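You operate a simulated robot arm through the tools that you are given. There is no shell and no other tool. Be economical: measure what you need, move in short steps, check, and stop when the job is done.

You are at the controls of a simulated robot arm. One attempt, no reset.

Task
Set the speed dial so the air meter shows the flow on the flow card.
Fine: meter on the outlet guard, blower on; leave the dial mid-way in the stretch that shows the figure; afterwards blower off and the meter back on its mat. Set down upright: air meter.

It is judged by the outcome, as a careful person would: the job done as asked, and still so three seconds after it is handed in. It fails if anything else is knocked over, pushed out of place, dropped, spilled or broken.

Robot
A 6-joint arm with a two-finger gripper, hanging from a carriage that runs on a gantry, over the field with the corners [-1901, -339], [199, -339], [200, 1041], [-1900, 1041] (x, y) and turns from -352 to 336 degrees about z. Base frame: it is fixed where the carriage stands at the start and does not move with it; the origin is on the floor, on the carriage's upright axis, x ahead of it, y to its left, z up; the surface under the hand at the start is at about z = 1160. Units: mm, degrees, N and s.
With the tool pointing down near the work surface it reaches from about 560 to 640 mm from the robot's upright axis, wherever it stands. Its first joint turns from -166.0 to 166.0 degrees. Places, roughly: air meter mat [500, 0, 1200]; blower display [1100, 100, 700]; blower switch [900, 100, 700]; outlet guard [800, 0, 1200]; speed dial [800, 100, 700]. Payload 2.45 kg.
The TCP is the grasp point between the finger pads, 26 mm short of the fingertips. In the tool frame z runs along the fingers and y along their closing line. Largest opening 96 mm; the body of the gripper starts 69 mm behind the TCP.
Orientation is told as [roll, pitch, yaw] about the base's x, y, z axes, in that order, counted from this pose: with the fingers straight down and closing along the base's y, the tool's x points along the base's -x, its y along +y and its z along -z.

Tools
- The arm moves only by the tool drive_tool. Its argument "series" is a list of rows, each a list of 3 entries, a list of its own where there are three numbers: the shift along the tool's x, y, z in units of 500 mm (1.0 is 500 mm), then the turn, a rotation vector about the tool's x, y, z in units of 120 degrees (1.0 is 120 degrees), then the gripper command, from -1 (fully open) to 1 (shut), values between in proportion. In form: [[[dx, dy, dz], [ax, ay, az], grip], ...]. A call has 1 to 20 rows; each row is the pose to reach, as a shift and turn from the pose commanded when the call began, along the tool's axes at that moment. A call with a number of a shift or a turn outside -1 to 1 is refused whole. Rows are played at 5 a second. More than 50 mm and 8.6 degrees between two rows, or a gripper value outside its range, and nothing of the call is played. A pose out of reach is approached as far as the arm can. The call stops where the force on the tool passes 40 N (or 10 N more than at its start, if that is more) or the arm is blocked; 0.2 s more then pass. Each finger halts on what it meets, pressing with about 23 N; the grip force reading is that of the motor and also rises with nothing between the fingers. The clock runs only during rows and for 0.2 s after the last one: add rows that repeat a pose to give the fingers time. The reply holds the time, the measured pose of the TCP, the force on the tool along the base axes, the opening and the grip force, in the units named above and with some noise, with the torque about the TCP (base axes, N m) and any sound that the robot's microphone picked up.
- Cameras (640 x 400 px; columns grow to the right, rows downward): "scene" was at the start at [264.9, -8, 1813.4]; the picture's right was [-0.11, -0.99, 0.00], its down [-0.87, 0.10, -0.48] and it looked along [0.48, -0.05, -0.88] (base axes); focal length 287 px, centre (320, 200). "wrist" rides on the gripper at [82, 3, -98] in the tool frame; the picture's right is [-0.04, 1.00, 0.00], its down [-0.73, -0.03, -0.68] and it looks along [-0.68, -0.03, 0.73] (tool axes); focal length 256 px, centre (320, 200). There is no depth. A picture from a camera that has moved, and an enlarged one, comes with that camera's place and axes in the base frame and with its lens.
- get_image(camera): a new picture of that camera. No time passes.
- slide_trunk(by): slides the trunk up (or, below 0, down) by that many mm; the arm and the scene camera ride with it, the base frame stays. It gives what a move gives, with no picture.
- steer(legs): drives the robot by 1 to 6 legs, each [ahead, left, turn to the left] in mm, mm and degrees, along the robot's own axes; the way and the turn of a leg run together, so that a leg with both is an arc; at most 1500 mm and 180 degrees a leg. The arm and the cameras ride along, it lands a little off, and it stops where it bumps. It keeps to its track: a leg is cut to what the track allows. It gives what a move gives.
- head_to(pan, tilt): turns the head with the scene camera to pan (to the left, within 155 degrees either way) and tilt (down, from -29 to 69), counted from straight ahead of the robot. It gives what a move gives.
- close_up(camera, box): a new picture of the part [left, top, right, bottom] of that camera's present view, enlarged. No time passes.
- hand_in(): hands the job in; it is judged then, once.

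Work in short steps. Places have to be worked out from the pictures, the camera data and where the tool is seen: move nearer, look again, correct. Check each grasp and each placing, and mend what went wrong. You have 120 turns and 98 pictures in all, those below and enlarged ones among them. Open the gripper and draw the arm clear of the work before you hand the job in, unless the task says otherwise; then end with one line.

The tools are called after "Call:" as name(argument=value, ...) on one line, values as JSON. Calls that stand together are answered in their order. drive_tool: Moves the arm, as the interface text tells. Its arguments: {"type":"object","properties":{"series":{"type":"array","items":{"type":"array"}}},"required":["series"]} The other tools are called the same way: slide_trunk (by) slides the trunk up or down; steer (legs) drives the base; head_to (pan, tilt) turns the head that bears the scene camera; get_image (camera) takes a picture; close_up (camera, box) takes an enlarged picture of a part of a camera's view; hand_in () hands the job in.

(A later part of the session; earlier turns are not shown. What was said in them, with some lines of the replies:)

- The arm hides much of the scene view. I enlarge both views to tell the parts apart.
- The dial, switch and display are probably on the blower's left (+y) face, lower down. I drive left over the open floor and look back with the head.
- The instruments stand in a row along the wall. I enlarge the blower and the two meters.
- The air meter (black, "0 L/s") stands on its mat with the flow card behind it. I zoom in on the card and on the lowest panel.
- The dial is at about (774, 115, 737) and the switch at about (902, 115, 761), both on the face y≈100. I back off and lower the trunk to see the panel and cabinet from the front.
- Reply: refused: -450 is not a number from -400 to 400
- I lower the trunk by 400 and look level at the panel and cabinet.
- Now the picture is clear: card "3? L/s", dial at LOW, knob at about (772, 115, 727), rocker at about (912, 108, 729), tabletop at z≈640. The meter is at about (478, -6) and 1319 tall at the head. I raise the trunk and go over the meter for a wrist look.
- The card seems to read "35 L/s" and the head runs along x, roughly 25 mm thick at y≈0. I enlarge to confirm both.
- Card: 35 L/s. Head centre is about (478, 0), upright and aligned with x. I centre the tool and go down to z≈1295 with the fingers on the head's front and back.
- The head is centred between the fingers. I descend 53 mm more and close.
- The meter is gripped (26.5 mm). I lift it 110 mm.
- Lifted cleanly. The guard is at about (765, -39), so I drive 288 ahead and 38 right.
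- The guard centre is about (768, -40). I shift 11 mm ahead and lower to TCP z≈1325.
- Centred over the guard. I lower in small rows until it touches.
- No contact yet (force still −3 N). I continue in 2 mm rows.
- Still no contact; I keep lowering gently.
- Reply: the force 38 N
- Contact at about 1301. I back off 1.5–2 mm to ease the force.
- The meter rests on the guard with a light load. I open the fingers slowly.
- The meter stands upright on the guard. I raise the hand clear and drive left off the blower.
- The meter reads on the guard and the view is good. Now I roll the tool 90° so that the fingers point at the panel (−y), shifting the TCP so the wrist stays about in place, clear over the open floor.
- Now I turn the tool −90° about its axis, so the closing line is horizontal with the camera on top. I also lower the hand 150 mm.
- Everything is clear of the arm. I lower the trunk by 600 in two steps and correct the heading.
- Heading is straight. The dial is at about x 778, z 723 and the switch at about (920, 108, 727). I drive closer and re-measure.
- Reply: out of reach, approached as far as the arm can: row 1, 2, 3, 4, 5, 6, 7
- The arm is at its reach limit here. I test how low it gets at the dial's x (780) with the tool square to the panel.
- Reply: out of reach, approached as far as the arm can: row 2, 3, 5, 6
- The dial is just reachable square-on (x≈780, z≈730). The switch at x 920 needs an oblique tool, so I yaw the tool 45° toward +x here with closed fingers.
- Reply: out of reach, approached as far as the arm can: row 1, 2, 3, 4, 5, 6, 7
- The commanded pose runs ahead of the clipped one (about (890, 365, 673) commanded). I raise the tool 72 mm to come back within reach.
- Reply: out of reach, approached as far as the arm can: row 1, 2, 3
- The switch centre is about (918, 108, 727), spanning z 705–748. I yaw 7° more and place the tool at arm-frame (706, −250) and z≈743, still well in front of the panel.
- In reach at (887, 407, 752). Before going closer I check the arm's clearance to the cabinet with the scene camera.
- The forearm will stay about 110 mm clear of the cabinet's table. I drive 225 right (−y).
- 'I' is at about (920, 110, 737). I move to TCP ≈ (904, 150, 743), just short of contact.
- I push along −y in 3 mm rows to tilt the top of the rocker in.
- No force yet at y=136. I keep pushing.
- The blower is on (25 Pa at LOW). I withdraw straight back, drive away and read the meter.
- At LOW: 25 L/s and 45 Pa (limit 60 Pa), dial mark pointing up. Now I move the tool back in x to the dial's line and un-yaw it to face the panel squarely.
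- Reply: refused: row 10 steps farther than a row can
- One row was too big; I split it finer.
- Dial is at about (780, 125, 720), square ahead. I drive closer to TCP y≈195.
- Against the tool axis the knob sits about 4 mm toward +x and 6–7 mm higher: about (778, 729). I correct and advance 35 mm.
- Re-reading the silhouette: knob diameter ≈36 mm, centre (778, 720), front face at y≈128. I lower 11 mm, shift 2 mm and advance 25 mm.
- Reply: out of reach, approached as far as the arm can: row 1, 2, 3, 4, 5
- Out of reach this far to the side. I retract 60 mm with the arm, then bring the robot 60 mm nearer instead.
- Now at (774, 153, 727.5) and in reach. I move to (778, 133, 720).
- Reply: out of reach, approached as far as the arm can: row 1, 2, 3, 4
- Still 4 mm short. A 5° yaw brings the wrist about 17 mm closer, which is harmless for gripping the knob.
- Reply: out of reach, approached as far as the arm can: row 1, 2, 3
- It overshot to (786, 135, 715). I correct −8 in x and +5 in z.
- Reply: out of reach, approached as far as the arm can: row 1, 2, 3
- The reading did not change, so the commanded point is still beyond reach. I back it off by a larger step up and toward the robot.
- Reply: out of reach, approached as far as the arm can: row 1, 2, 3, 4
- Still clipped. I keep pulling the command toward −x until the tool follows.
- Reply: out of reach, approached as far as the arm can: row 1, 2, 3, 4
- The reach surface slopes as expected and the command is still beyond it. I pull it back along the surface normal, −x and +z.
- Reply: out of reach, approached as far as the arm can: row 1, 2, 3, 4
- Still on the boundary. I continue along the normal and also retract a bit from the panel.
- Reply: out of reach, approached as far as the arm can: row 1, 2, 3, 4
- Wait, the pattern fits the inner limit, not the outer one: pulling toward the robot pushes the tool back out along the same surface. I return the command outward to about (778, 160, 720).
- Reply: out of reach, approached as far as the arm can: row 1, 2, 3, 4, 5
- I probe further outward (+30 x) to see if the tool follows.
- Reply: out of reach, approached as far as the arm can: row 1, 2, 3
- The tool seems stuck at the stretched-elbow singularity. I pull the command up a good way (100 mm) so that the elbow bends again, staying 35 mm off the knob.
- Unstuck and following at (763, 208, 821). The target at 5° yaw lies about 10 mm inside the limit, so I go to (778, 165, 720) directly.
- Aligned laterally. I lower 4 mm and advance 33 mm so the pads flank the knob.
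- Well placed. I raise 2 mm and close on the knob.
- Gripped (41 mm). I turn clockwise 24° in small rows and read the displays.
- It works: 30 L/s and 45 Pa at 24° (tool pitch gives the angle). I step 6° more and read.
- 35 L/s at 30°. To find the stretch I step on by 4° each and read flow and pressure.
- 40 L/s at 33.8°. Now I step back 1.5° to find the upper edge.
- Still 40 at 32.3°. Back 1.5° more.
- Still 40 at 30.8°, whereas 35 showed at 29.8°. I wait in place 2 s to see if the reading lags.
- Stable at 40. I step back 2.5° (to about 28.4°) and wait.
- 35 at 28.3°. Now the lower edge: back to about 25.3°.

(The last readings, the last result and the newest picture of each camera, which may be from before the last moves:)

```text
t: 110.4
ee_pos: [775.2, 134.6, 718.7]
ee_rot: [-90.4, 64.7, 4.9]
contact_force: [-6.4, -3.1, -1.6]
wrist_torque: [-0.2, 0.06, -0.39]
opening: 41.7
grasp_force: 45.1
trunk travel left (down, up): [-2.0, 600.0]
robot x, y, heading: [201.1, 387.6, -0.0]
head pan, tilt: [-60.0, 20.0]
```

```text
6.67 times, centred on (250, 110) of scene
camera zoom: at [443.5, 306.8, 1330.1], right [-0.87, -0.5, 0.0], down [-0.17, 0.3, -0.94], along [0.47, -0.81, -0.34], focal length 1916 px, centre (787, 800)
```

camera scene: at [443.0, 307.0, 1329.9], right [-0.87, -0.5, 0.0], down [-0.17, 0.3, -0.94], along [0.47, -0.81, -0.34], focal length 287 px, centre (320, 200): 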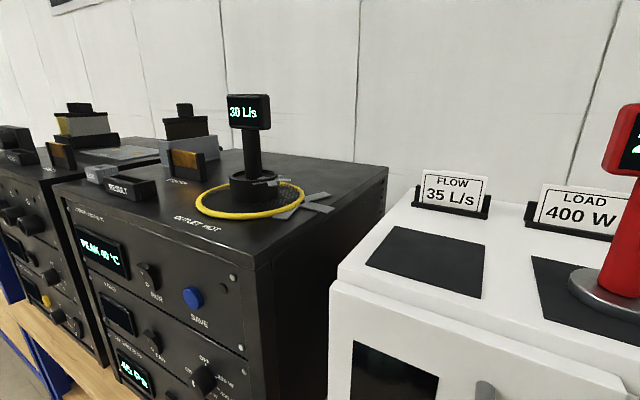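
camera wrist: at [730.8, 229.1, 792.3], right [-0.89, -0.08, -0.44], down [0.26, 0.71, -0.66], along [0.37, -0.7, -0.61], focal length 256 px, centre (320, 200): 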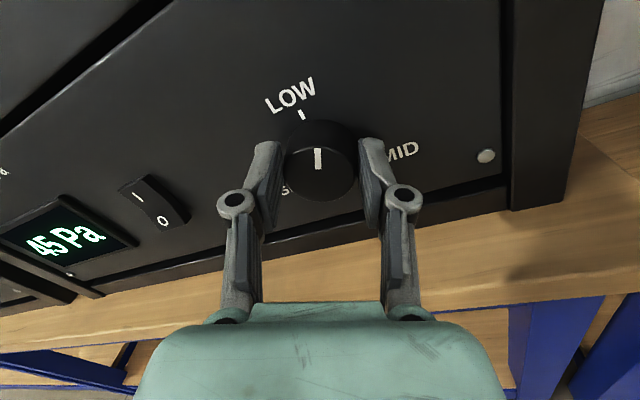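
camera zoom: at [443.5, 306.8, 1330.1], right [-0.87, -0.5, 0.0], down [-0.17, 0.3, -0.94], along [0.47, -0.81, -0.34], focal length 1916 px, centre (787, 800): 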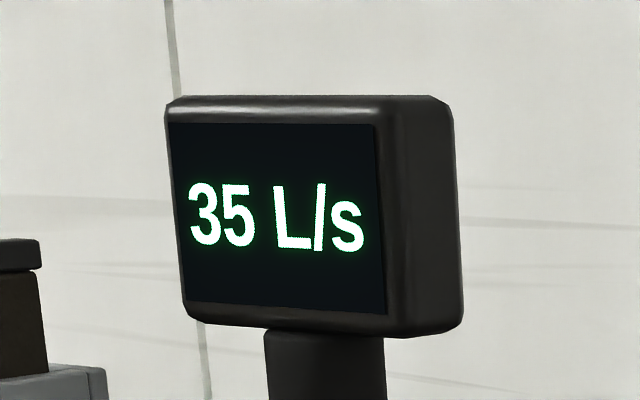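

Still 35 at 25.3°. Back another 3°.

Call:
drive_tool(series=[[[0, 0, 0], [0, 0, -0.025], 1], [[0, 0, 0], [0, 0, -0.025], 1], [[0, 0, 0], [0, 0, -0.025], 1], [[0, 0, 0], [0, 0, -0.025], 1], [[0, 0, 0], [0, 0, -0.025], 1], [[0, 0, 0], [0, 0, -0.025], 1], [[0, 0, 0], [0, 0, -0.025], 1], [[0, 0, 0], [0, 0, -0.025], 1]])

Call:
close_up(camera="scene", box=[210, 80, 290, 140])

```text
t: 112.2
ee_pos: [776.0, 135.5, 719.7]
ee_rot: [-90.3, 67.6, 5.0]
contact_force: [-8.3, -1.2, 5.7]
wrist_torque: [-0.39, 0.0, -0.41]
opening: 41.4
grasp_force: 44.9
trunk travel left (down, up): [-2.0, 600.0]
robot x, y, heading: [199.7, 386.0, 0.0]
head pan, tilt: [-60.0, 20.0]
```

```text
6.67 times, centred on (250, 110) of scene
camera zoom: at [443.6, 307.0, 1330.1], right [-0.87, -0.5, 0.0], down [-0.17, 0.3, -0.94], along [0.47, -0.81, -0.34], focal length 1916 px, centre (787, 800)
```

zoom: 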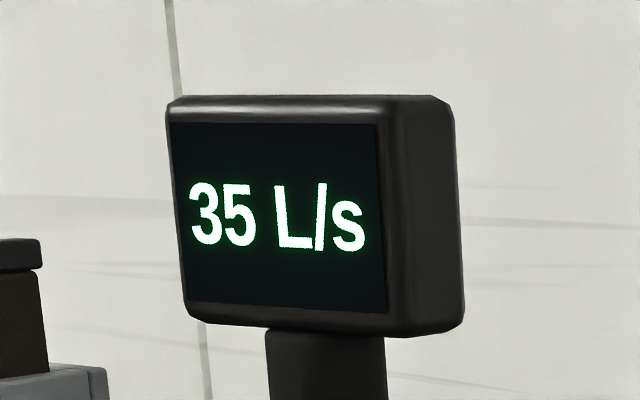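

Still 35 at 22.4°, so the earlier 30 was a lagging reading. Back another 3°.

Call:
drive_tool(series=[[[0, 0, 0], [0, 0, -0.025], 1], [[0, 0, 0], [0, 0, -0.025], 1], [[0, 0, 0], [0, 0, -0.025], 1], [[0, 0, 0], [0, 0, -0.025], 1], [[0, 0, 0], [0, 0, -0.025], 1], [[0, 0, 0], [0, 0, -0.025], 1], [[0, 0, 0], [0, 0, -0.025], 1], [[0, 0, 0], [0, 0, -0.025], 1], [[0, 0, 0], [0, 0, -0.025], 1], [[0, 0, 0], [0, 0, -0.025], 1]])

Call:
close_up(camera="scene", box=[210, 80, 290, 140])

```text
t: 114.4
ee_pos: [774.7, 135.8, 719.3]
ee_rot: [-90.2, 70.6, 5.0]
contact_force: [-3.5, -3.8, -2.9]
wrist_torque: [-0.1, 0.03, -0.27]
opening: 41.2
grasp_force: 44.8
trunk travel left (down, up): [-2.0, 600.0]
robot x, y, heading: [197.2, 386.9, 0.1]
head pan, tilt: [-60.0, 20.0]
```

```text
6.67 times, centred on (250, 110) of scene
camera zoom: at [443.9, 306.8, 1330.1], right [-0.87, -0.5, 0.0], down [-0.17, 0.3, -0.94], along [0.47, -0.81, -0.34], focal length 1916 px, centre (787, 800)
```

zoom: 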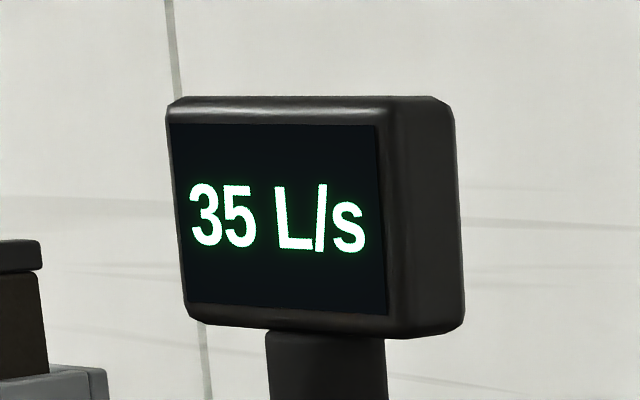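

Still 35 at 19.4°. I check that the knob really follows and step back 3° more.

Call:
drive_tool(series=[[[0, 0, 0], [0, 0, -0.025], 1], [[0, 0, 0], [0, 0, -0.025], 1], [[0, 0, 0], [0, 0, -0.025], 1], [[0, 0, 0], [0, 0, -0.025], 1], [[0, 0, 0], [0, 0, -0.025], 1], [[0, 0, 0], [0, 0, -0.025], 1], [[0, 0, 0], [0, 0, -0.025], 1], [[0, 0, 0], [0, 0, -0.025], 1], [[0, 0, 0], [0, 0, -0.025], 1], [[0, 0, 0], [0, 0, -0.025], 1]])

Call:
close_up(camera="scene", box=[210, 80, 290, 140])

Call:
close_up(camera="wrist", box=[220, 60, 420, 220])

```text
t: 116.6
ee_pos: [776.3, 136.0, 719.4]
ee_rot: [-90.4, 73.5, 5.0]
contact_force: [-3.6, -1.2, -1.5]
wrist_torque: [-0.15, 0.03, -0.27]
opening: 41.2
grasp_force: 44.8
trunk travel left (down, up): [-2.0, 600.0]
robot x, y, heading: [198.9, 389.2, 0.1]
head pan, tilt: [-60.0, 20.0]
```

```text
6.67 times, centred on (250, 110) of scene
camera zoom: at [444.0, 307.0, 1330.2], right [-0.87, -0.5, 0.0], down [-0.17, 0.3, -0.94], along [0.47, -0.81, -0.34], focal length 1916 px, centre (787, 800)
```

zoom: 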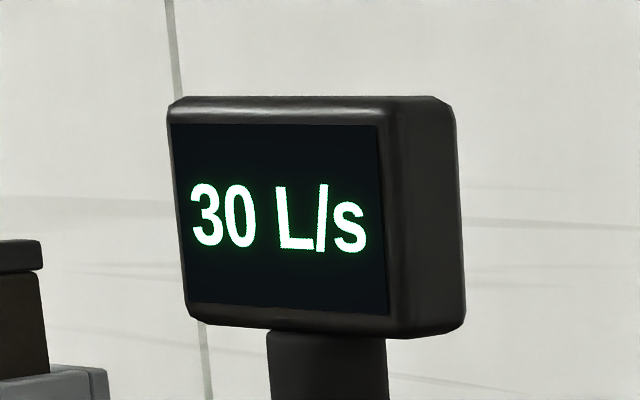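

```text
2.50 times, centred on (320, 140) of wrist
camera zoom: at [741.3, 230.6, 796.5], right [-0.94, -0.09, -0.32], down [0.17, 0.7, -0.7], along [0.28, -0.71, -0.64], focal length 640 px, centre (320, 350)
```

zoom: 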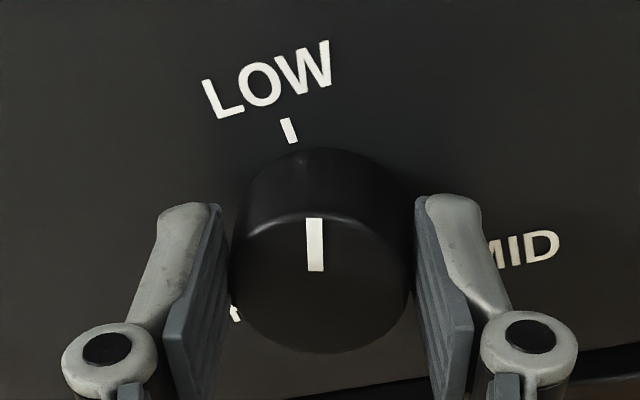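

No slip: the mark stays fixed in the gripper. 35 holds from about 18° to 29.6°, so mid-way is about 23.7°. I turn there and confirm the reading and pressure.

Call:
drive_tool(series=[[[0, 0, 0], [0, 0, 0.03], 1], [[0, 0, 0], [0, 0, 0.06], 1], [[0, 0, 0], [0, 0, 0.06], 1], [[0, 0, 0], [0, 0, 0.06], 1], [[0, 0, 0], [0, 0, 0.06], 1], [[0, 0, 0], [0, 0, 0.06], 1], [[0, 0, 0], [0, 0, 0.06], 1], [[0, 0, 0], [0, 0, 0.06], 1], [[0, 0, 0], [0, 0, 0.06], 1], [[0, 0, 0], [0, 0, 0.06], 1]])

Call:
close_up(camera="scene", box=[80, 80, 320, 400])

```text
t: 118.8
ee_pos: [775.1, 135.6, 719.8]
ee_rot: [-90.2, 66.5, 5.1]
contact_force: [-7.3, -1.1, -4.5]
wrist_torque: [0.35, 0.05, -0.34]
opening: 41.5
grasp_force: 45.5
trunk travel left (down, up): [-2.0, 600.0]
robot x, y, heading: [196.3, 390.9, 0.1]
head pan, tilt: [-60.0, 20.0]
```

```text
1.25 times, centred on (200, 240) of scene
camera zoom: at [443.2, 307.2, 1329.9], right [-0.87, -0.5, 0.0], down [-0.17, 0.3, -0.94], along [0.47, -0.81, -0.34], focal length 359 px, centre (470, 150)
```

zoom: 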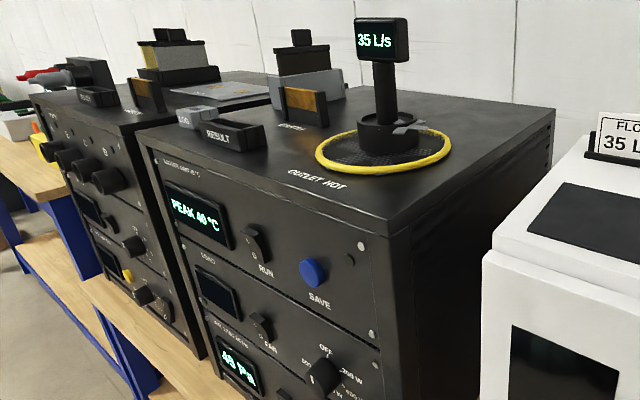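

35 L/s at 23.5°. I open gently and withdraw straight back.

Call:
drive_tool(series=[[[0, 0, 0], [0, 0, 0], 0.1], [[0, 0, 0], [0, 0, 0], -0.3], [[0, 0, 0], [0, 0, 0], -0.3], [[0, 0, 0], [0, 0, 0], -0.3], [[0, 0, -0.04], [0, 0, 0], -0.3], [[0, 0, -0.1], [0, 0, 0], -0.3], [[0, 0, -0.16], [0, 0, 0], -0.3], [[0, 0, -0.16], [0, 0, 0], -0.3]])

Call:
get_image(camera="wrist")

Call:
close_up(camera="scene", box=[210, 80, 290, 140])

```text
t: 120.6
ee_pos: [770.5, 214.9, 720.8]
ee_rot: [-90.3, 66.3, 5.0]
contact_force: [0.5, -0.6, -0.2]
wrist_torque: [-0.01, -0.01, -0.04]
opening: 62.4
grasp_force: 0.1
trunk travel left (down, up): [-2.0, 600.0]
robot x, y, heading: [195.5, 388.9, 0.4]
head pan, tilt: [-60.0, 20.0]
```

```text
30 pictures are left
camera wrist: at [726.1, 309.0, 793.6], right [-0.9, -0.08, -0.44], down [0.26, 0.7, -0.66], along [0.36, -0.7, -0.61], focal length 256 px, centre (320, 200)
```

wrist: 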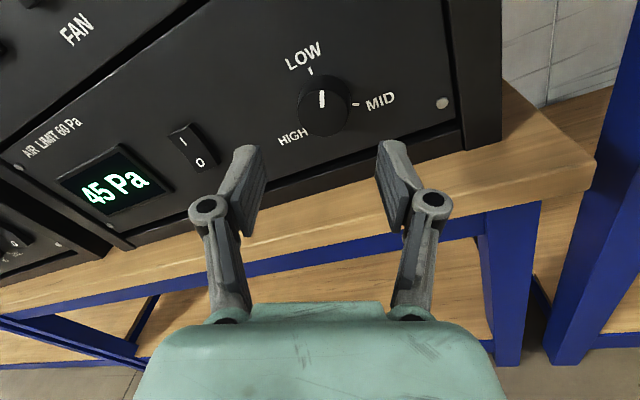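

```text
6.67 times, centred on (250, 110) of scene
camera zoom: at [444.7, 307.0, 1330.3], right [-0.87, -0.5, 0.0], down [-0.17, 0.3, -0.94], along [0.47, -0.81, -0.34], focal length 1916 px, centre (787, 800)
```

zoom: 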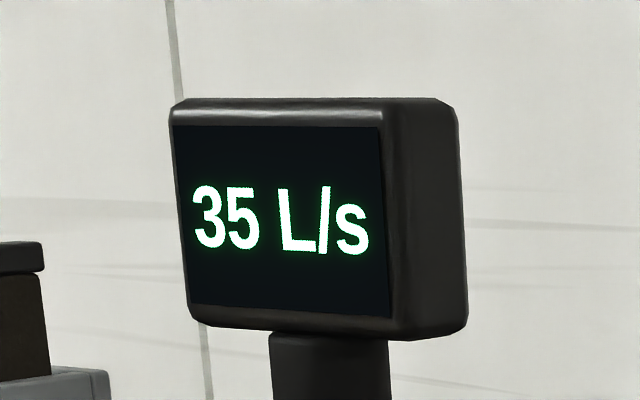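

Dial stays at 35 L/s, 45 Pa. Now the switch: I close the fingers, level the tool again, then yaw it to 52°.

Call:
drive_tool(series=[[[0, 0, 0], [0, 0, -0.05], 1], [[0, 0, 0], [0, 0, -0.1], 1], [[0, 0, 0], [0, 0, -0.15], 1], [[0, 0, 0], [0, 0, -0.197], 1], [[0, 0, 0], [0, 0, -0.197], 1]])

Call:
drive_tool(series=[[[0, 0, -0.02], [0.06, 0, 0], 1], [[0, 0, -0.04], [0.12, 0, 0], 1], [[0, 0, -0.04], [0.18, 0, 0], 1], [[0, 0, -0.04], [0.24, 0, 0], 1], [[0, 0, -0.04], [0.3, 0, 0], 1], [[0, 0, -0.04], [0.35, 0, 0], 1], [[0, 0, -0.04], [0.39, 0, 0], 1], [[0, 0, -0.04], [0.39, 0, 0], 1]])

```text
t: 121.8
ee_pos: [770.5, 215.0, 719.8]
ee_rot: [141.6, 89.9, -123.1]
contact_force: [-0.6, 0.8, 0.3]
wrist_torque: [0.01, 0.05, -0.03]
opening: 0.0
grasp_force: 22.3
trunk travel left (down, up): [-2.0, 600.0]
robot x, y, heading: [197.3, 388.5, 0.3]
head pan, tilt: [-60.0, 20.0]
```

```text
t: 123.6
ee_pos: [769.6, 235.1, 720.3]
ee_rot: [130.4, 90.0, -87.4]
contact_force: [0.1, -0.1, -0.8]
wrist_torque: [-0.01, 0.02, 0.0]
opening: 0.0
grasp_force: 23.1
trunk travel left (down, up): [-2.0, 600.0]
robot x, y, heading: [199.7, 390.3, 0.1]
head pan, tilt: [-60.0, 20.0]
```

In reach at 52° yaw. I move to about (900, 168, 709), in front of the rocker's lower half.

Call:
drive_tool(series=[[[-0.005, -0.05, 0.05], [0, 0, 0], 1], [[-0.01, -0.06, 0.13], [0, 0, 0], 1], [[-0.015, -0.06, 0.2], [0, 0, 0], 1], [[-0.02, -0.05, 0.26], [0, 0, 0], 1], [[-0.02, -0.05, 0.288], [0, 0, 0], 1], [[-0.02, -0.05, 0.288], [0, 0, 0], 1]])

Call:
get_image(camera="wrist")

```text
t: 125.0
ee_pos: [899.5, 168.0, 712.1]
ee_rot: [113.9, 89.9, -103.9]
contact_force: [0.0, 0.3, 0.2]
wrist_torque: [0.01, 0.02, -0.02]
opening: 0.1
grasp_force: 23.0
trunk travel left (down, up): [-2.0, 600.0]
robot x, y, heading: [197.6, 389.2, 0.2]
head pan, tilt: [-60.0, 20.0]
```

```text
28 pictures are left
camera wrist: at [820.7, 224.2, 793.6], right [-0.61, -0.79, -0.04], down [-0.52, 0.44, -0.73], along [0.6, -0.43, -0.68], focal length 256 px, centre (320, 200)
```

wrist: 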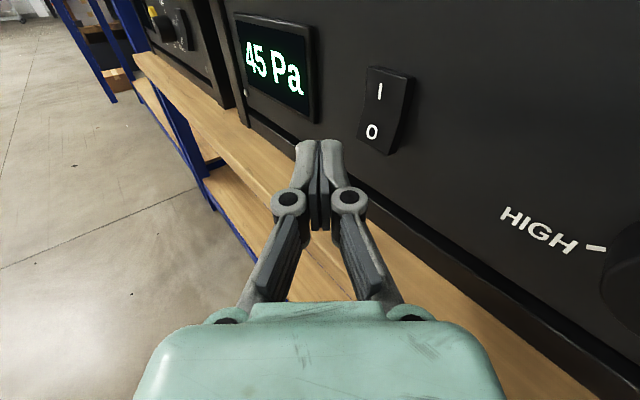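

I go to (904, 140, 708) and then press along −y in small rows.

Call:
drive_tool(series=[[[-0.008, 0.02, 0.021], [0, 0, 0], 1], [[-0.008, 0.039, 0.042], [0, 0, 0], 1], [[-0.008, 0.0437, 0.0457], [0, 0, 0], 1], [[-0.008, 0.0485, 0.0493], [0, 0, 0], 1], [[-0.008, 0.0532, 0.053], [0, 0, 0], 1], [[-0.008, 0.0579, 0.0566], [0, 0, 0], 1], [[-0.008, 0.06, 0.0583], [0, 0, 0], 1], [[-0.008, 0.06, 0.0583], [0, 0, 0], 1]])

Call:
get_image(camera="wrist")

```text
t: 126.8
ee_pos: [901.4, 128.5, 705.6]
ee_rot: [47.7, 90.0, -170.1]
contact_force: [-0.3, 6.8, -1.2]
wrist_torque: [-0.02, -0.01, 0.07]
opening: 0.0
grasp_force: 23.2
trunk travel left (down, up): [-2.0, 600.0]
robot x, y, heading: [197.3, 384.5, -0.1]
head pan, tilt: [-60.0, 20.0]
```

```text
27 pictures are left
camera wrist: at [822.7, 184.8, 787.3], right [-0.61, -0.79, -0.04], down [-0.52, 0.44, -0.73], along [0.6, -0.43, -0.68], focal length 256 px, centre (320, 200)
```

wrist: 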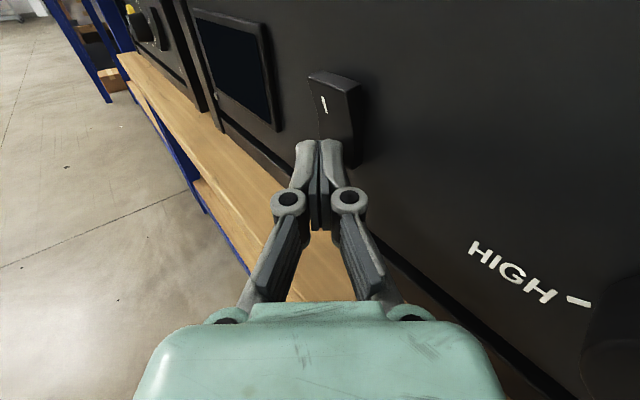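

The display is dark: blower off. I withdraw, drive clear, and raise the trunk.

Call:
drive_tool(series=[[[0, -0.035, -0.027], [0, 0, 0], 1], [[0, -0.071, -0.055], [0, 0, 0], 1], [[0, -0.11, -0.085], [0, 0, 0], 1], [[0, -0.11, -0.085], [0, 0, 0], 1]])

Call:
steer(legs=[[0, 470, 0]])

Call:
slide_trunk(by=400)

Call:
slide_trunk(by=200)

```text
t: 127.8
ee_pos: [902.9, 195.8, 707.8]
ee_rot: [120.3, 89.9, -97.6]
contact_force: [0.7, -0.8, 0.4]
wrist_torque: [-0.02, -0.03, 0.01]
opening: 0.0
grasp_force: 23.3
trunk travel left (down, up): [-2.0, 600.0]
robot x, y, heading: [194.7, 387.2, 0.4]
head pan, tilt: [-60.0, 20.0]
```

```text
t: 130.7
ee_pos: [900.7, 675.0, 707.3]
ee_rot: [115.5, 90.0, -102.6]
contact_force: [0.2, 0.1, -0.2]
wrist_torque: [-0.03, 0.02, -0.02]
opening: 0.0
grasp_force: 22.9
trunk travel left (down, up): [-2.0, 600.0]
robot x, y, heading: [197.0, 871.9, -0.1]
head pan, tilt: [-60.0, 20.0]
```

```text
t: 134.5
ee_pos: [900.8, 673.6, 1107.8]
ee_rot: [115.9, 89.9, -102.1]
contact_force: [-0.3, 0.6, 0.2]
wrist_torque: [-0.01, -0.01, 0.0]
opening: 0.1
grasp_force: 22.9
trunk travel left (down, up): [-402.0, 200.0]
robot x, y, heading: [198.2, 870.2, -0.1]
head pan, tilt: [-60.0, 20.0]
```

```text
t: 136.7
ee_pos: [902.7, 675.0, 1308.0]
ee_rot: [115.4, 89.9, -102.8]
contact_force: [-1.0, -0.1, 0.0]
wrist_torque: [-0.01, 0.02, 0.01]
opening: 0.0
grasp_force: 22.8
trunk travel left (down, up): [-602.0, 0.0]
robot x, y, heading: [195.4, 872.9, 0.2]
head pan, tilt: [-60.0, 20.0]
```

Now, high and clear, I raise the tool and un-yaw it in one motion.

Call:
drive_tool(series=[[[0.048, 0.038, 0], [-0.062, 0, 0], 0.5], [[0.095, 0.075, 0], [-0.124, 0, 0], 0], [[0.143, 0.113, 0], [-0.186, 0, 0], -0.5], [[0.191, 0.151, 0], [-0.248, 0, 0], -1], [[0.239, 0.189, 0], [-0.31, 0, 0], -1], [[0.286, 0.226, 0], [-0.372, 0, 0], -1], [[0.334, 0.264, 0], [-0.432, 0, 0], -1], [[0.334, 0.264, 0], [-0.432, 0, 0], -1]])

Call:
drive_tool(series=[[[0, 0, 0], [0, 0, 0.0625], -1], [[0.025, 0, 0], [0, 0, 0.125], -1], [[0.05, 0, 0], [0, 0, 0.1875], -1], [[0.08, 0, 0], [0, 0, 0.25], -1], [[0.11, 0, 0], [0, 0, 0.3125], -1], [[0.14, 0, 0], [0, 0, 0.375], -1], [[0.17, 0, 0], [0, 0, 0.4375], -1], [[0.2, 0, 0], [0, 0, 0.5], -1], [[0.23, 0, 0], [0, 0, 0.5625], -1], [[0.26, 0, 0], [0, 0, 0.625], -1], [[0.28, 0, 0], [0, 0, 0.6875], -1], [[0.3, 0, 0], [0, 0, 0.75], -1], [[0.3, 0, 0], [0, 0, 0.75], -1]])

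```text
t: 138.4
ee_pos: [820.3, 569.4, 1475.5]
ee_rot: [166.4, 89.9, -103.6]
contact_force: [-1.2, -0.5, -0.3]
wrist_torque: [0.03, 0.03, 0.0]
opening: 95.7
grasp_force: 0.1
trunk travel left (down, up): [-602.0, 0.0]
robot x, y, heading: [196.0, 870.0, -0.0]
head pan, tilt: [-60.0, 20.0]
```

```text
t: 141.2
ee_pos: [819.7, 569.9, 1625.3]
ee_rot: [-90.2, -0.2, 0.1]
contact_force: [0.1, -0.2, -1.2]
wrist_torque: [0.0, 0.03, -0.01]
opening: 96.0
grasp_force: 0.0
trunk travel left (down, up): [-602.0, 0.0]
robot x, y, heading: [200.9, 871.9, -0.2]
head pan, tilt: [-60.0, 20.0]
```

Now I roll the tool back to pointing down, moving the TCP along the reverse arc.

Call:
drive_tool(series=[[[0, 0.052, -0.003], [-0.0625, 0, 0], -1], [[0, 0.103, -0.014], [-0.125, 0, 0], -1], [[0, 0.153, -0.03], [-0.1875, 0, 0], -1], [[0, 0.2, -0.054], [-0.25, 0, 0], -1], [[0, 0.243, -0.083], [-0.3125, 0, 0], -1], [[0, 0.283, -0.117], [-0.375, 0, 0], -1], [[0, 0.317, -0.157], [-0.4375, 0, 0], -1], [[0, 0.346, -0.2], [-0.5, 0, 0], -1], [[0, 0.37, -0.247], [-0.5625, 0, 0], -1], [[0, 0.386, -0.297], [-0.625, 0, 0], -1], [[0, 0.397, -0.348], [-0.6875, 0, 0], -1], [[0, 0.4, -0.4], [-0.75, 0, 0], -1], [[0, 0.4, -0.4], [-0.75, 0, 0], -1]])

```text
t: 144.1
ee_pos: [823.6, 770.2, 1423.4]
ee_rot: [0.0, 0.0, 0.0]
contact_force: [-0.3, -0.4, 0.8]
wrist_torque: [0.0, 0.01, 0.01]
opening: 95.7
grasp_force: 0.0
trunk travel left (down, up): [-602.0, 0.0]
robot x, y, heading: [197.2, 871.0, 0.1]
head pan, tilt: [-60.0, 20.0]
```

Tool is down again. I drive to over the meter at (768, −40) and look.

Call:
steer(legs=[[-56, 0, 0], [0, -810, 0]])

Call:
get_image(camera="wrist")

```text
t: 149.0
ee_pos: [752.0, -58.7, 1423.8]
ee_rot: [-0.2, -0.1, -1.2]
contact_force: [-0.9, -0.4, 0.2]
wrist_torque: [0.0, -0.01, -0.01]
opening: 96.1
grasp_force: 0.0
trunk travel left (down, up): [-602.0, 0.0]
robot x, y, heading: [132.9, 54.7, -1.2]
head pan, tilt: [-60.0, 20.0]
```

```text
26 pictures are left
camera wrist: at [671.7, -54.3, 1521.4], right [0.06, 1.0, 0.0], down [0.73, -0.04, 0.68], along [0.68, -0.04, -0.73], focal length 256 px, centre (320, 200)
```

wrist: 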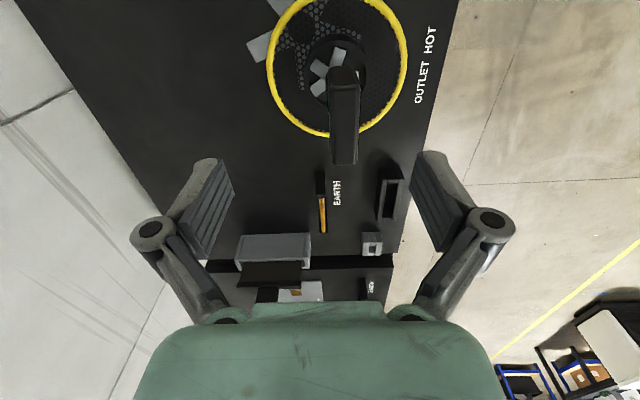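

The meter stands as left, at about (766, −40). I correct the heading and re-read the pose.

Call:
steer(legs=[[0, 0, 1.2]])

```text
t: 149.7
ee_pos: [755.1, -45.8, 1423.4]
ee_rot: [-0.1, 0.0, 0.0]
contact_force: [-0.3, 0.2, 0.0]
wrist_torque: [0.01, 0.01, 0.0]
opening: 95.9
grasp_force: 0.1
trunk travel left (down, up): [-602.0, 0.0]
robot x, y, heading: [130.3, 56.3, -0.2]
head pan, tilt: [-60.0, 20.0]
```

I centre on (768, −40) and descend to z≈1345 for a check.

Call:
drive_tool(series=[[[-0.026, 0.0106, 0.03], [0, 0, 0], -1], [[-0.026, 0.0106, 0.1], [0, 0, 0], -1], [[-0.026, 0.0106, 0.156], [0, 0, 0], -1], [[-0.026, 0.0106, 0.156], [0, 0, 0], -1]])

Call:
get_image(camera="wrist")

```text
t: 150.7
ee_pos: [767.7, -41.8, 1343.4]
ee_rot: [-0.2, 0.0, 0.0]
contact_force: [0.4, -0.9, 1.1]
wrist_torque: [0.03, -0.01, 0.01]
opening: 96.1
grasp_force: 0.0
trunk travel left (down, up): [-602.0, 0.0]
robot x, y, heading: [131.2, 54.9, -0.0]
head pan, tilt: [-60.0, 20.0]
```

```text
25 pictures are left
camera wrist: at [686.5, -39.2, 1441.7], right [0.04, 1.0, 0.0], down [0.73, -0.03, 0.68], along [0.68, -0.03, -0.73], focal length 256 px, centre (320, 200)
```

wrist: 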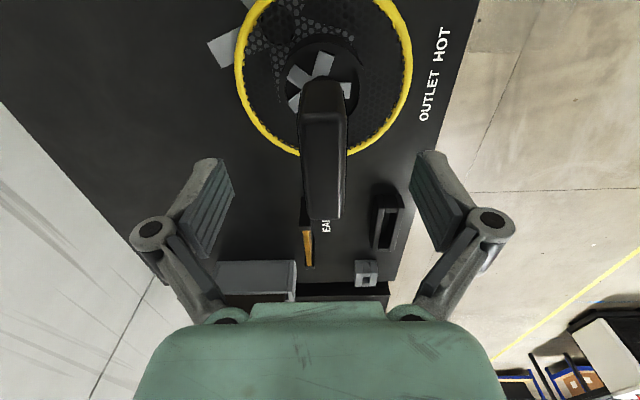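

Centred. I descend 45 mm, grip, and lift slowly.

Call:
drive_tool(series=[[[0, 0, 0.04], [0, 0, 0], -1], [[0, 0, 0.07], [0, 0, 0], -1], [[0, 0, 0.09], [0, 0, 0], -1], [[0, 0, 0.09], [0, 0, 0], 0], [[0, 0, 0.09], [0, 0, 0], 0.5], [[0, 0, 0.09], [0, 0, 0], 1], [[0, 0, 0.09], [0, 0, 0], 1], [[0, 0, 0.09], [0, 0, 0], 1]])

Call:
drive_tool(series=[[[0, 0, -0.02], [0, 0, 0], 1], [[0, 0, -0.06], [0, 0, 0], 1], [[0, 0, -0.12], [0, 0, 0], 1], [[0, 0, -0.18], [0, 0, 0], 1], [[0, 0, -0.22], [0, 0, 0], 1], [[0, 0, -0.22], [0, 0, 0], 1]])

Call:
get_image(camera="wrist")

```text
t: 152.5
ee_pos: [767.5, -40.0, 1300.0]
ee_rot: [-0.1, 0.0, -0.1]
contact_force: [0.7, 0.0, -0.8]
wrist_torque: [0.0, -0.05, -0.02]
opening: 26.4
grasp_force: 23.3
trunk travel left (down, up): [-602.0, 0.0]
robot x, y, heading: [131.5, 54.8, -0.3]
head pan, tilt: [-60.0, 20.0]
```

```text
t: 153.9
ee_pos: [767.7, -38.3, 1411.4]
ee_rot: [-0.1, 0.1, 0.0]
contact_force: [0.1, -0.3, -4.1]
wrist_torque: [-0.01, 0.01, 0.01]
opening: 26.4
grasp_force: 23.2
trunk travel left (down, up): [-602.0, 0.0]
robot x, y, heading: [131.1, 58.9, -0.2]
head pan, tilt: [-60.0, 20.0]
```

```text
24 pictures are left
camera wrist: at [687.3, -35.8, 1509.7], right [0.04, 1.0, 0.0], down [0.73, -0.03, 0.68], along [0.68, -0.03, -0.73], focal length 256 px, centre (320, 200)
```

wrist: 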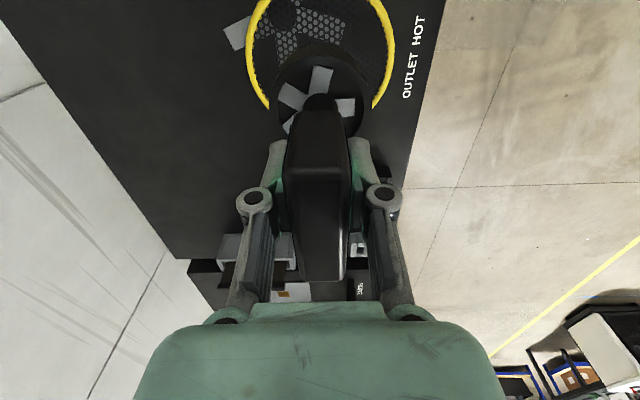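

Lifted cleanly. I drive back to the mat at (475, 0).

Call:
steer(legs=[[-292, 39, 0]])

Call:
get_image(camera="wrist")

```text
t: 156.0
ee_pos: [469.2, -1.1, 1411.1]
ee_rot: [-0.1, 0.0, -0.2]
contact_force: [0.5, -0.2, -3.6]
wrist_torque: [-0.04, 0.0, -0.03]
opening: 26.4
grasp_force: 23.1
trunk travel left (down, up): [-602.0, 0.0]
robot x, y, heading: [-167.4, 98.3, -0.6]
head pan, tilt: [-60.0, 20.0]
```

```text
23 pictures are left
camera wrist: at [388.9, 3.9, 1509.7], right [0.04, 1.0, 0.0], down [0.73, -0.03, 0.68], along [0.68, -0.03, -0.73], focal length 256 px, centre (320, 200)
```

wrist: 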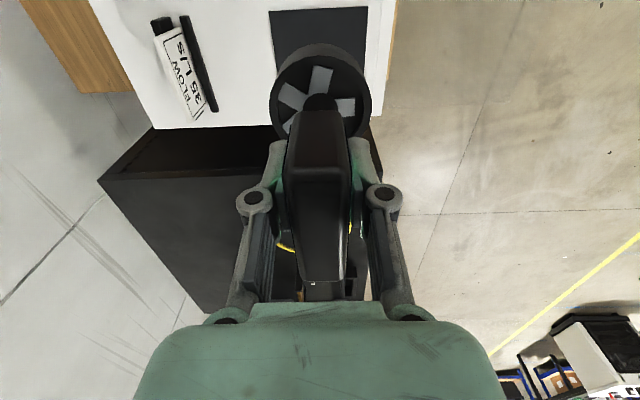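

I correct +6 in x and lower to just above the mat (contact expected at TCP z≈1297).

Call:
drive_tool(series=[[[-0.012, 0.002, 0.04], [0, 0, 0], 1], [[-0.012, 0.002, 0.1], [0, 0, 0], 1], [[-0.012, 0.002, 0.16], [0, 0, 0], 1], [[-0.012, 0.002, 0.2], [0, 0, 0], 1], [[-0.012, 0.002, 0.216], [0, 0, 0], 1], [[-0.012, 0.002, 0.222], [0, 0, 0], 1], [[-0.012, 0.002, 0.222], [0, 0, 0], 1]])

Call:
get_image(camera="wrist")

```text
t: 157.6
ee_pos: [474.4, 1.0, 1301.3]
ee_rot: [-0.1, 0.0, -0.2]
contact_force: [-0.6, 0.0, -3.1]
wrist_torque: [-0.01, 0.0, -0.01]
opening: 26.3
grasp_force: 23.2
trunk travel left (down, up): [-602.0, 0.0]
robot x, y, heading: [-168.1, 96.8, -0.3]
head pan, tilt: [-60.0, 20.0]
```

```text
22 pictures are left
camera wrist: at [393.9, 3.2, 1398.4], right [0.04, 1.0, 0.0], down [0.73, -0.03, 0.68], along [0.68, -0.03, -0.73], focal length 256 px, centre (320, 200)
```

wrist: 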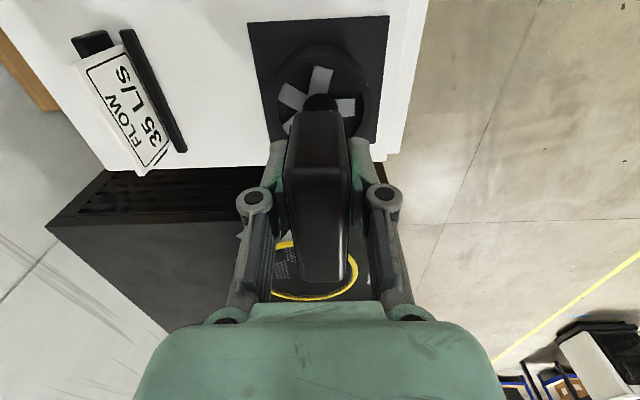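

It is centred on the mat as before. I lower in 1 mm rows to touch.

Call:
drive_tool(series=[[[0, 0, 0.002], [0, 0, 0], 1], [[0, 0, 0.004], [0, 0, 0], 1], [[0, 0, 0.006], [0, 0, 0], 1], [[0, 0, 0.006], [0, 0, 0], 1]])

```text
t: 158.6
ee_pos: [474.1, 0.8, 1298.2]
ee_rot: [-0.1, -0.1, -0.2]
contact_force: [0.5, 0.8, -3.6]
wrist_torque: [-0.03, -0.03, 0.0]
opening: 26.7
grasp_force: 23.1
trunk travel left (down, up): [-602.0, 0.0]
robot x, y, heading: [-169.0, 93.9, -0.2]
head pan, tilt: [-60.0, 20.0]
```

Call:
drive_tool(series=[[[0, 0, 0.002], [0, 0, 0], 1], [[0, 0, 0.003], [0, 0, 0], 1], [[0, 0, 0.003], [0, 0, 0], 1]])

```text
t: 159.4
ee_pos: [473.6, 1.6, 1298.3]
ee_rot: [-0.1, -0.1, -0.2]
contact_force: [1.2, -0.2, -2.8]
wrist_torque: [-0.02, 0.01, 0.02]
opening: 26.4
grasp_force: 22.8
trunk travel left (down, up): [-602.0, 0.0]
robot x, y, heading: [-169.6, 99.7, -0.5]
head pan, tilt: [-60.0, 20.0]
```

No contact yet; one more small step down.

Call:
drive_tool(series=[[[0, 0, 0.002], [0, 0, 0], 1], [[0, 0, 0.004], [0, 0, 0], 1], [[0, 0, 0.004], [0, 0, 0], 1]])

```text
t: 160.2
ee_pos: [473.5, 1.2, 1296.2]
ee_rot: [-0.1, 0.1, -0.2]
contact_force: [0.0, -0.4, -3.2]
wrist_torque: [0.02, 0.01, 0.04]
opening: 26.6
grasp_force: 22.9
trunk travel left (down, up): [-602.0, 0.0]
robot x, y, heading: [-166.9, 96.1, -0.1]
head pan, tilt: [-60.0, 20.0]
```

Call:
drive_tool(series=[[[0, 0, 0.002], [0, 0, 0], 1], [[0, 0, 0.004], [0, 0, 0], 1], [[0, 0, 0.004], [0, 0, 0], 1]])

```text
t: 161.0
ee_pos: [472.4, 2.5, 1293.5]
ee_rot: [-0.1, -0.1, -0.1]
contact_force: [-0.2, 0.5, -2.5]
wrist_torque: [0.04, 0.04, 0.0]
opening: 26.4
grasp_force: 23.1
trunk travel left (down, up): [-602.0, 0.0]
robot x, y, heading: [-168.0, 95.8, -0.3]
head pan, tilt: [-60.0, 20.0]
```

Still hanging free (−2.5 N). I continue down by 1 mm rows.

Call:
drive_tool(series=[[[0, 0, 0.002], [0, 0, 0], 1], [[0, 0, 0.004], [0, 0, 0], 1], [[0, 0, 0.004], [0, 0, 0], 1]])

Call:
close_up(camera="wrist", box=[230, 0, 410, 150])

```text
t: 161.8
ee_pos: [472.9, 1.8, 1293.4]
ee_rot: [-0.1, -0.1, -0.3]
contact_force: [-15.4, 2.3, 29.6]
wrist_torque: [0.13, 0.61, 0.01]
opening: 26.5
grasp_force: 23.3
trunk travel left (down, up): [-602.0, 0.0]
robot x, y, heading: [-165.6, 94.9, -0.5]
head pan, tilt: [-60.0, 20.0]
```

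```text
2.67 times, centred on (320, 75) of wrist
camera zoom: at [393.2, 5.3, 1390.7], right [0.04, 1.0, 0.0], down [0.73, -0.03, 0.68], along [0.68, -0.03, -0.73], focal length 683 px, centre (320, 533)
```

zoom: 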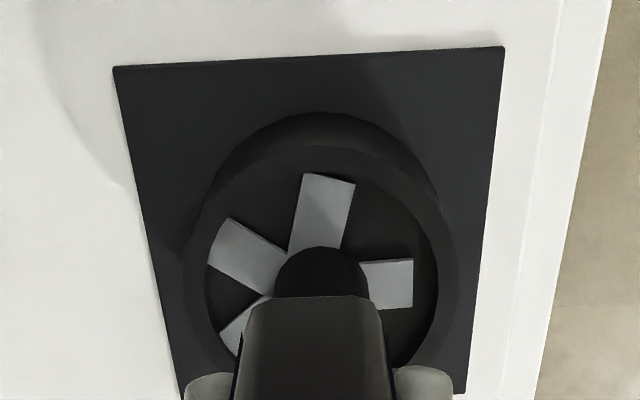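

Contact, with the base flat on the mat. I ease off 1.5 mm, open slowly, then lift away.

Call:
drive_tool(series=[[[0, 0, -0.002], [0, 0, 0], 1], [[0, 0, -0.002], [0, 0, 0], 0.3], [[0, 0, -0.002], [0, 0, 0], -0.1], [[0, 0, -0.002], [0, 0, 0], -0.6], [[0, 0, -0.002], [0, 0, 0], -1], [[0, 0, -0.002], [0, 0, 0], -1], [[0, 0, -0.002], [0, 0, 0], -1]])

Call:
drive_tool(series=[[[0, 0, -0.06], [0, 0, 0], -1], [[0, 0, -0.14], [0, 0, 0], -1], [[0, 0, -0.22], [0, 0, 0], -1], [[0, 0, -0.25], [0, 0, 0], -1], [[0, 0, -0.25], [0, 0, 0], -1]])

Call:
get_image(camera="wrist")

```text
t: 163.4
ee_pos: [473.1, 2.4, 1292.6]
ee_rot: [-0.2, 0.1, -0.2]
contact_force: [0.5, -0.8, -0.1]
wrist_torque: [0.03, -0.04, -0.02]
opening: 96.1
grasp_force: 0.0
trunk travel left (down, up): [-602.0, 0.0]
robot x, y, heading: [-167.3, 97.5, -0.2]
head pan, tilt: [-60.0, 20.0]
```

```text
t: 164.6
ee_pos: [482.8, -0.8, 1414.7]
ee_rot: [-0.1, 0.2, -0.2]
contact_force: [-1.1, 0.1, -0.2]
wrist_torque: [-0.01, 0.0, -0.02]
opening: 95.9
grasp_force: 0.1
out of reach, approached as far as the arm can: row 2, 3, 4, 5
trunk travel left (down, up): [-602.0, 0.0]
robot x, y, heading: [-169.6, 94.2, -0.3]
head pan, tilt: [-60.0, 20.0]
```

```text
20 pictures are left
camera wrist: at [403.0, 1.7, 1512.5], right [0.04, 1.0, 0.0], down [0.73, -0.03, 0.68], along [0.68, -0.03, -0.74], focal length 256 px, centre (320, 200)
```

wrist: 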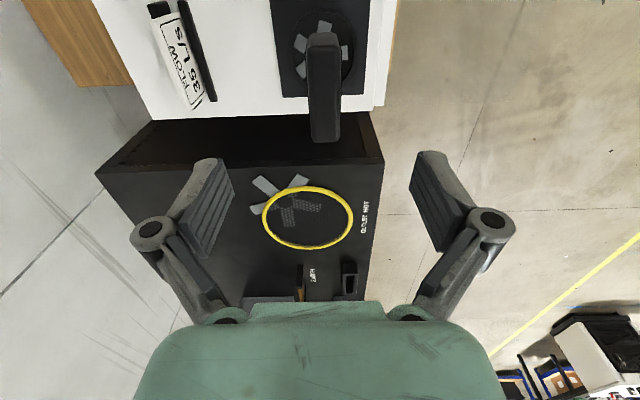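

The meter stands upright on its mat. I drive clear and take a last overall look.

Call:
steer(legs=[[0, 800, 0]])

Call:
head_to(pan=-50, tilt=38)

Call:
get_image(camera="scene")

Call:
close_up(camera="scene", box=[240, 120, 500, 300])

```text
t: 168.9
ee_pos: [493.3, 812.6, 1414.0]
ee_rot: [0.0, 0.1, -0.8]
contact_force: [0.0, 0.3, 0.0]
wrist_torque: [0.0, 0.01, -0.01]
opening: 96.1
grasp_force: 0.1
trunk travel left (down, up): [-602.0, 0.0]
robot x, y, heading: [-158.3, 919.8, -1.1]
head pan, tilt: [-60.0, 20.0]
```

```text
t: 169.8
ee_pos: [493.3, 812.3, 1414.8]
ee_rot: [-0.1, 0.1, -0.9]
contact_force: [0.3, -0.1, -0.4]
wrist_torque: [-0.01, -0.01, 0.0]
opening: 96.1
grasp_force: 0.2
trunk travel left (down, up): [-602.0, 0.0]
robot x, y, heading: [-159.0, 918.6, -1.4]
head pan, tilt: [-50.0, 38.0]
```

```text
19 pictures are left
camera scene: at [96.6, 847.0, 1902.0], right [-0.78, -0.63, 0.0], down [-0.39, 0.48, -0.79], along [0.49, -0.61, -0.62], focal length 287 px, centre (320, 200)
```

scene: 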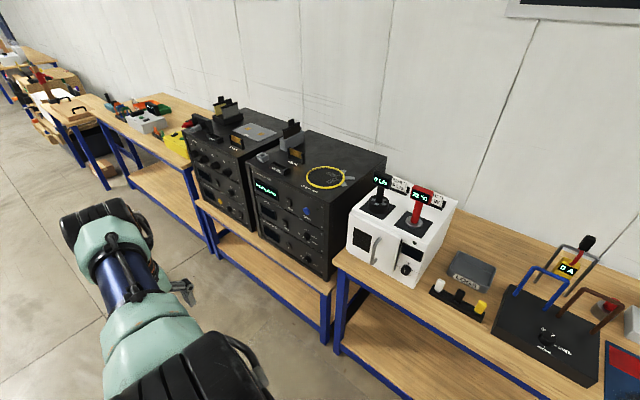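

```text
2.22 times, centred on (370, 210) of scene
camera zoom: at [96.6, 847.0, 1902.0], right [-0.78, -0.63, 0.0], down [-0.39, 0.48, -0.79], along [0.49, -0.61, -0.62], focal length 639 px, centre (209, 178)
```

zoom: 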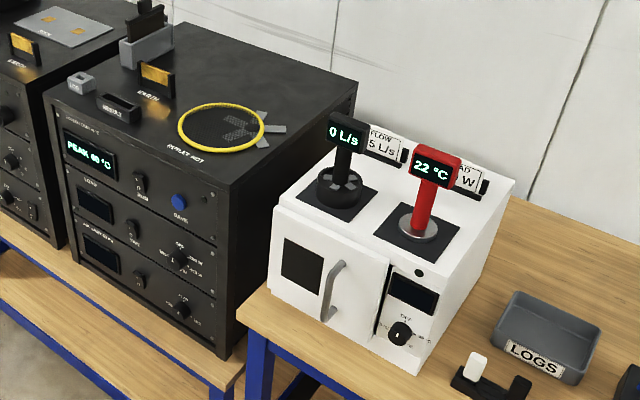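

The blower is off, the meter is upright on its mat, and the gripper is open and clear. The dial was left at 35 L/s. I hand the job in.

Call:
hand_in()

```text
The job is handed in.
```

The speed dial is set about mid-way in the stretch where the air meter shows 35 L/s (about 18° to 30° clockwise from LOW). The blower is off and the air meter is back upright on its mat.
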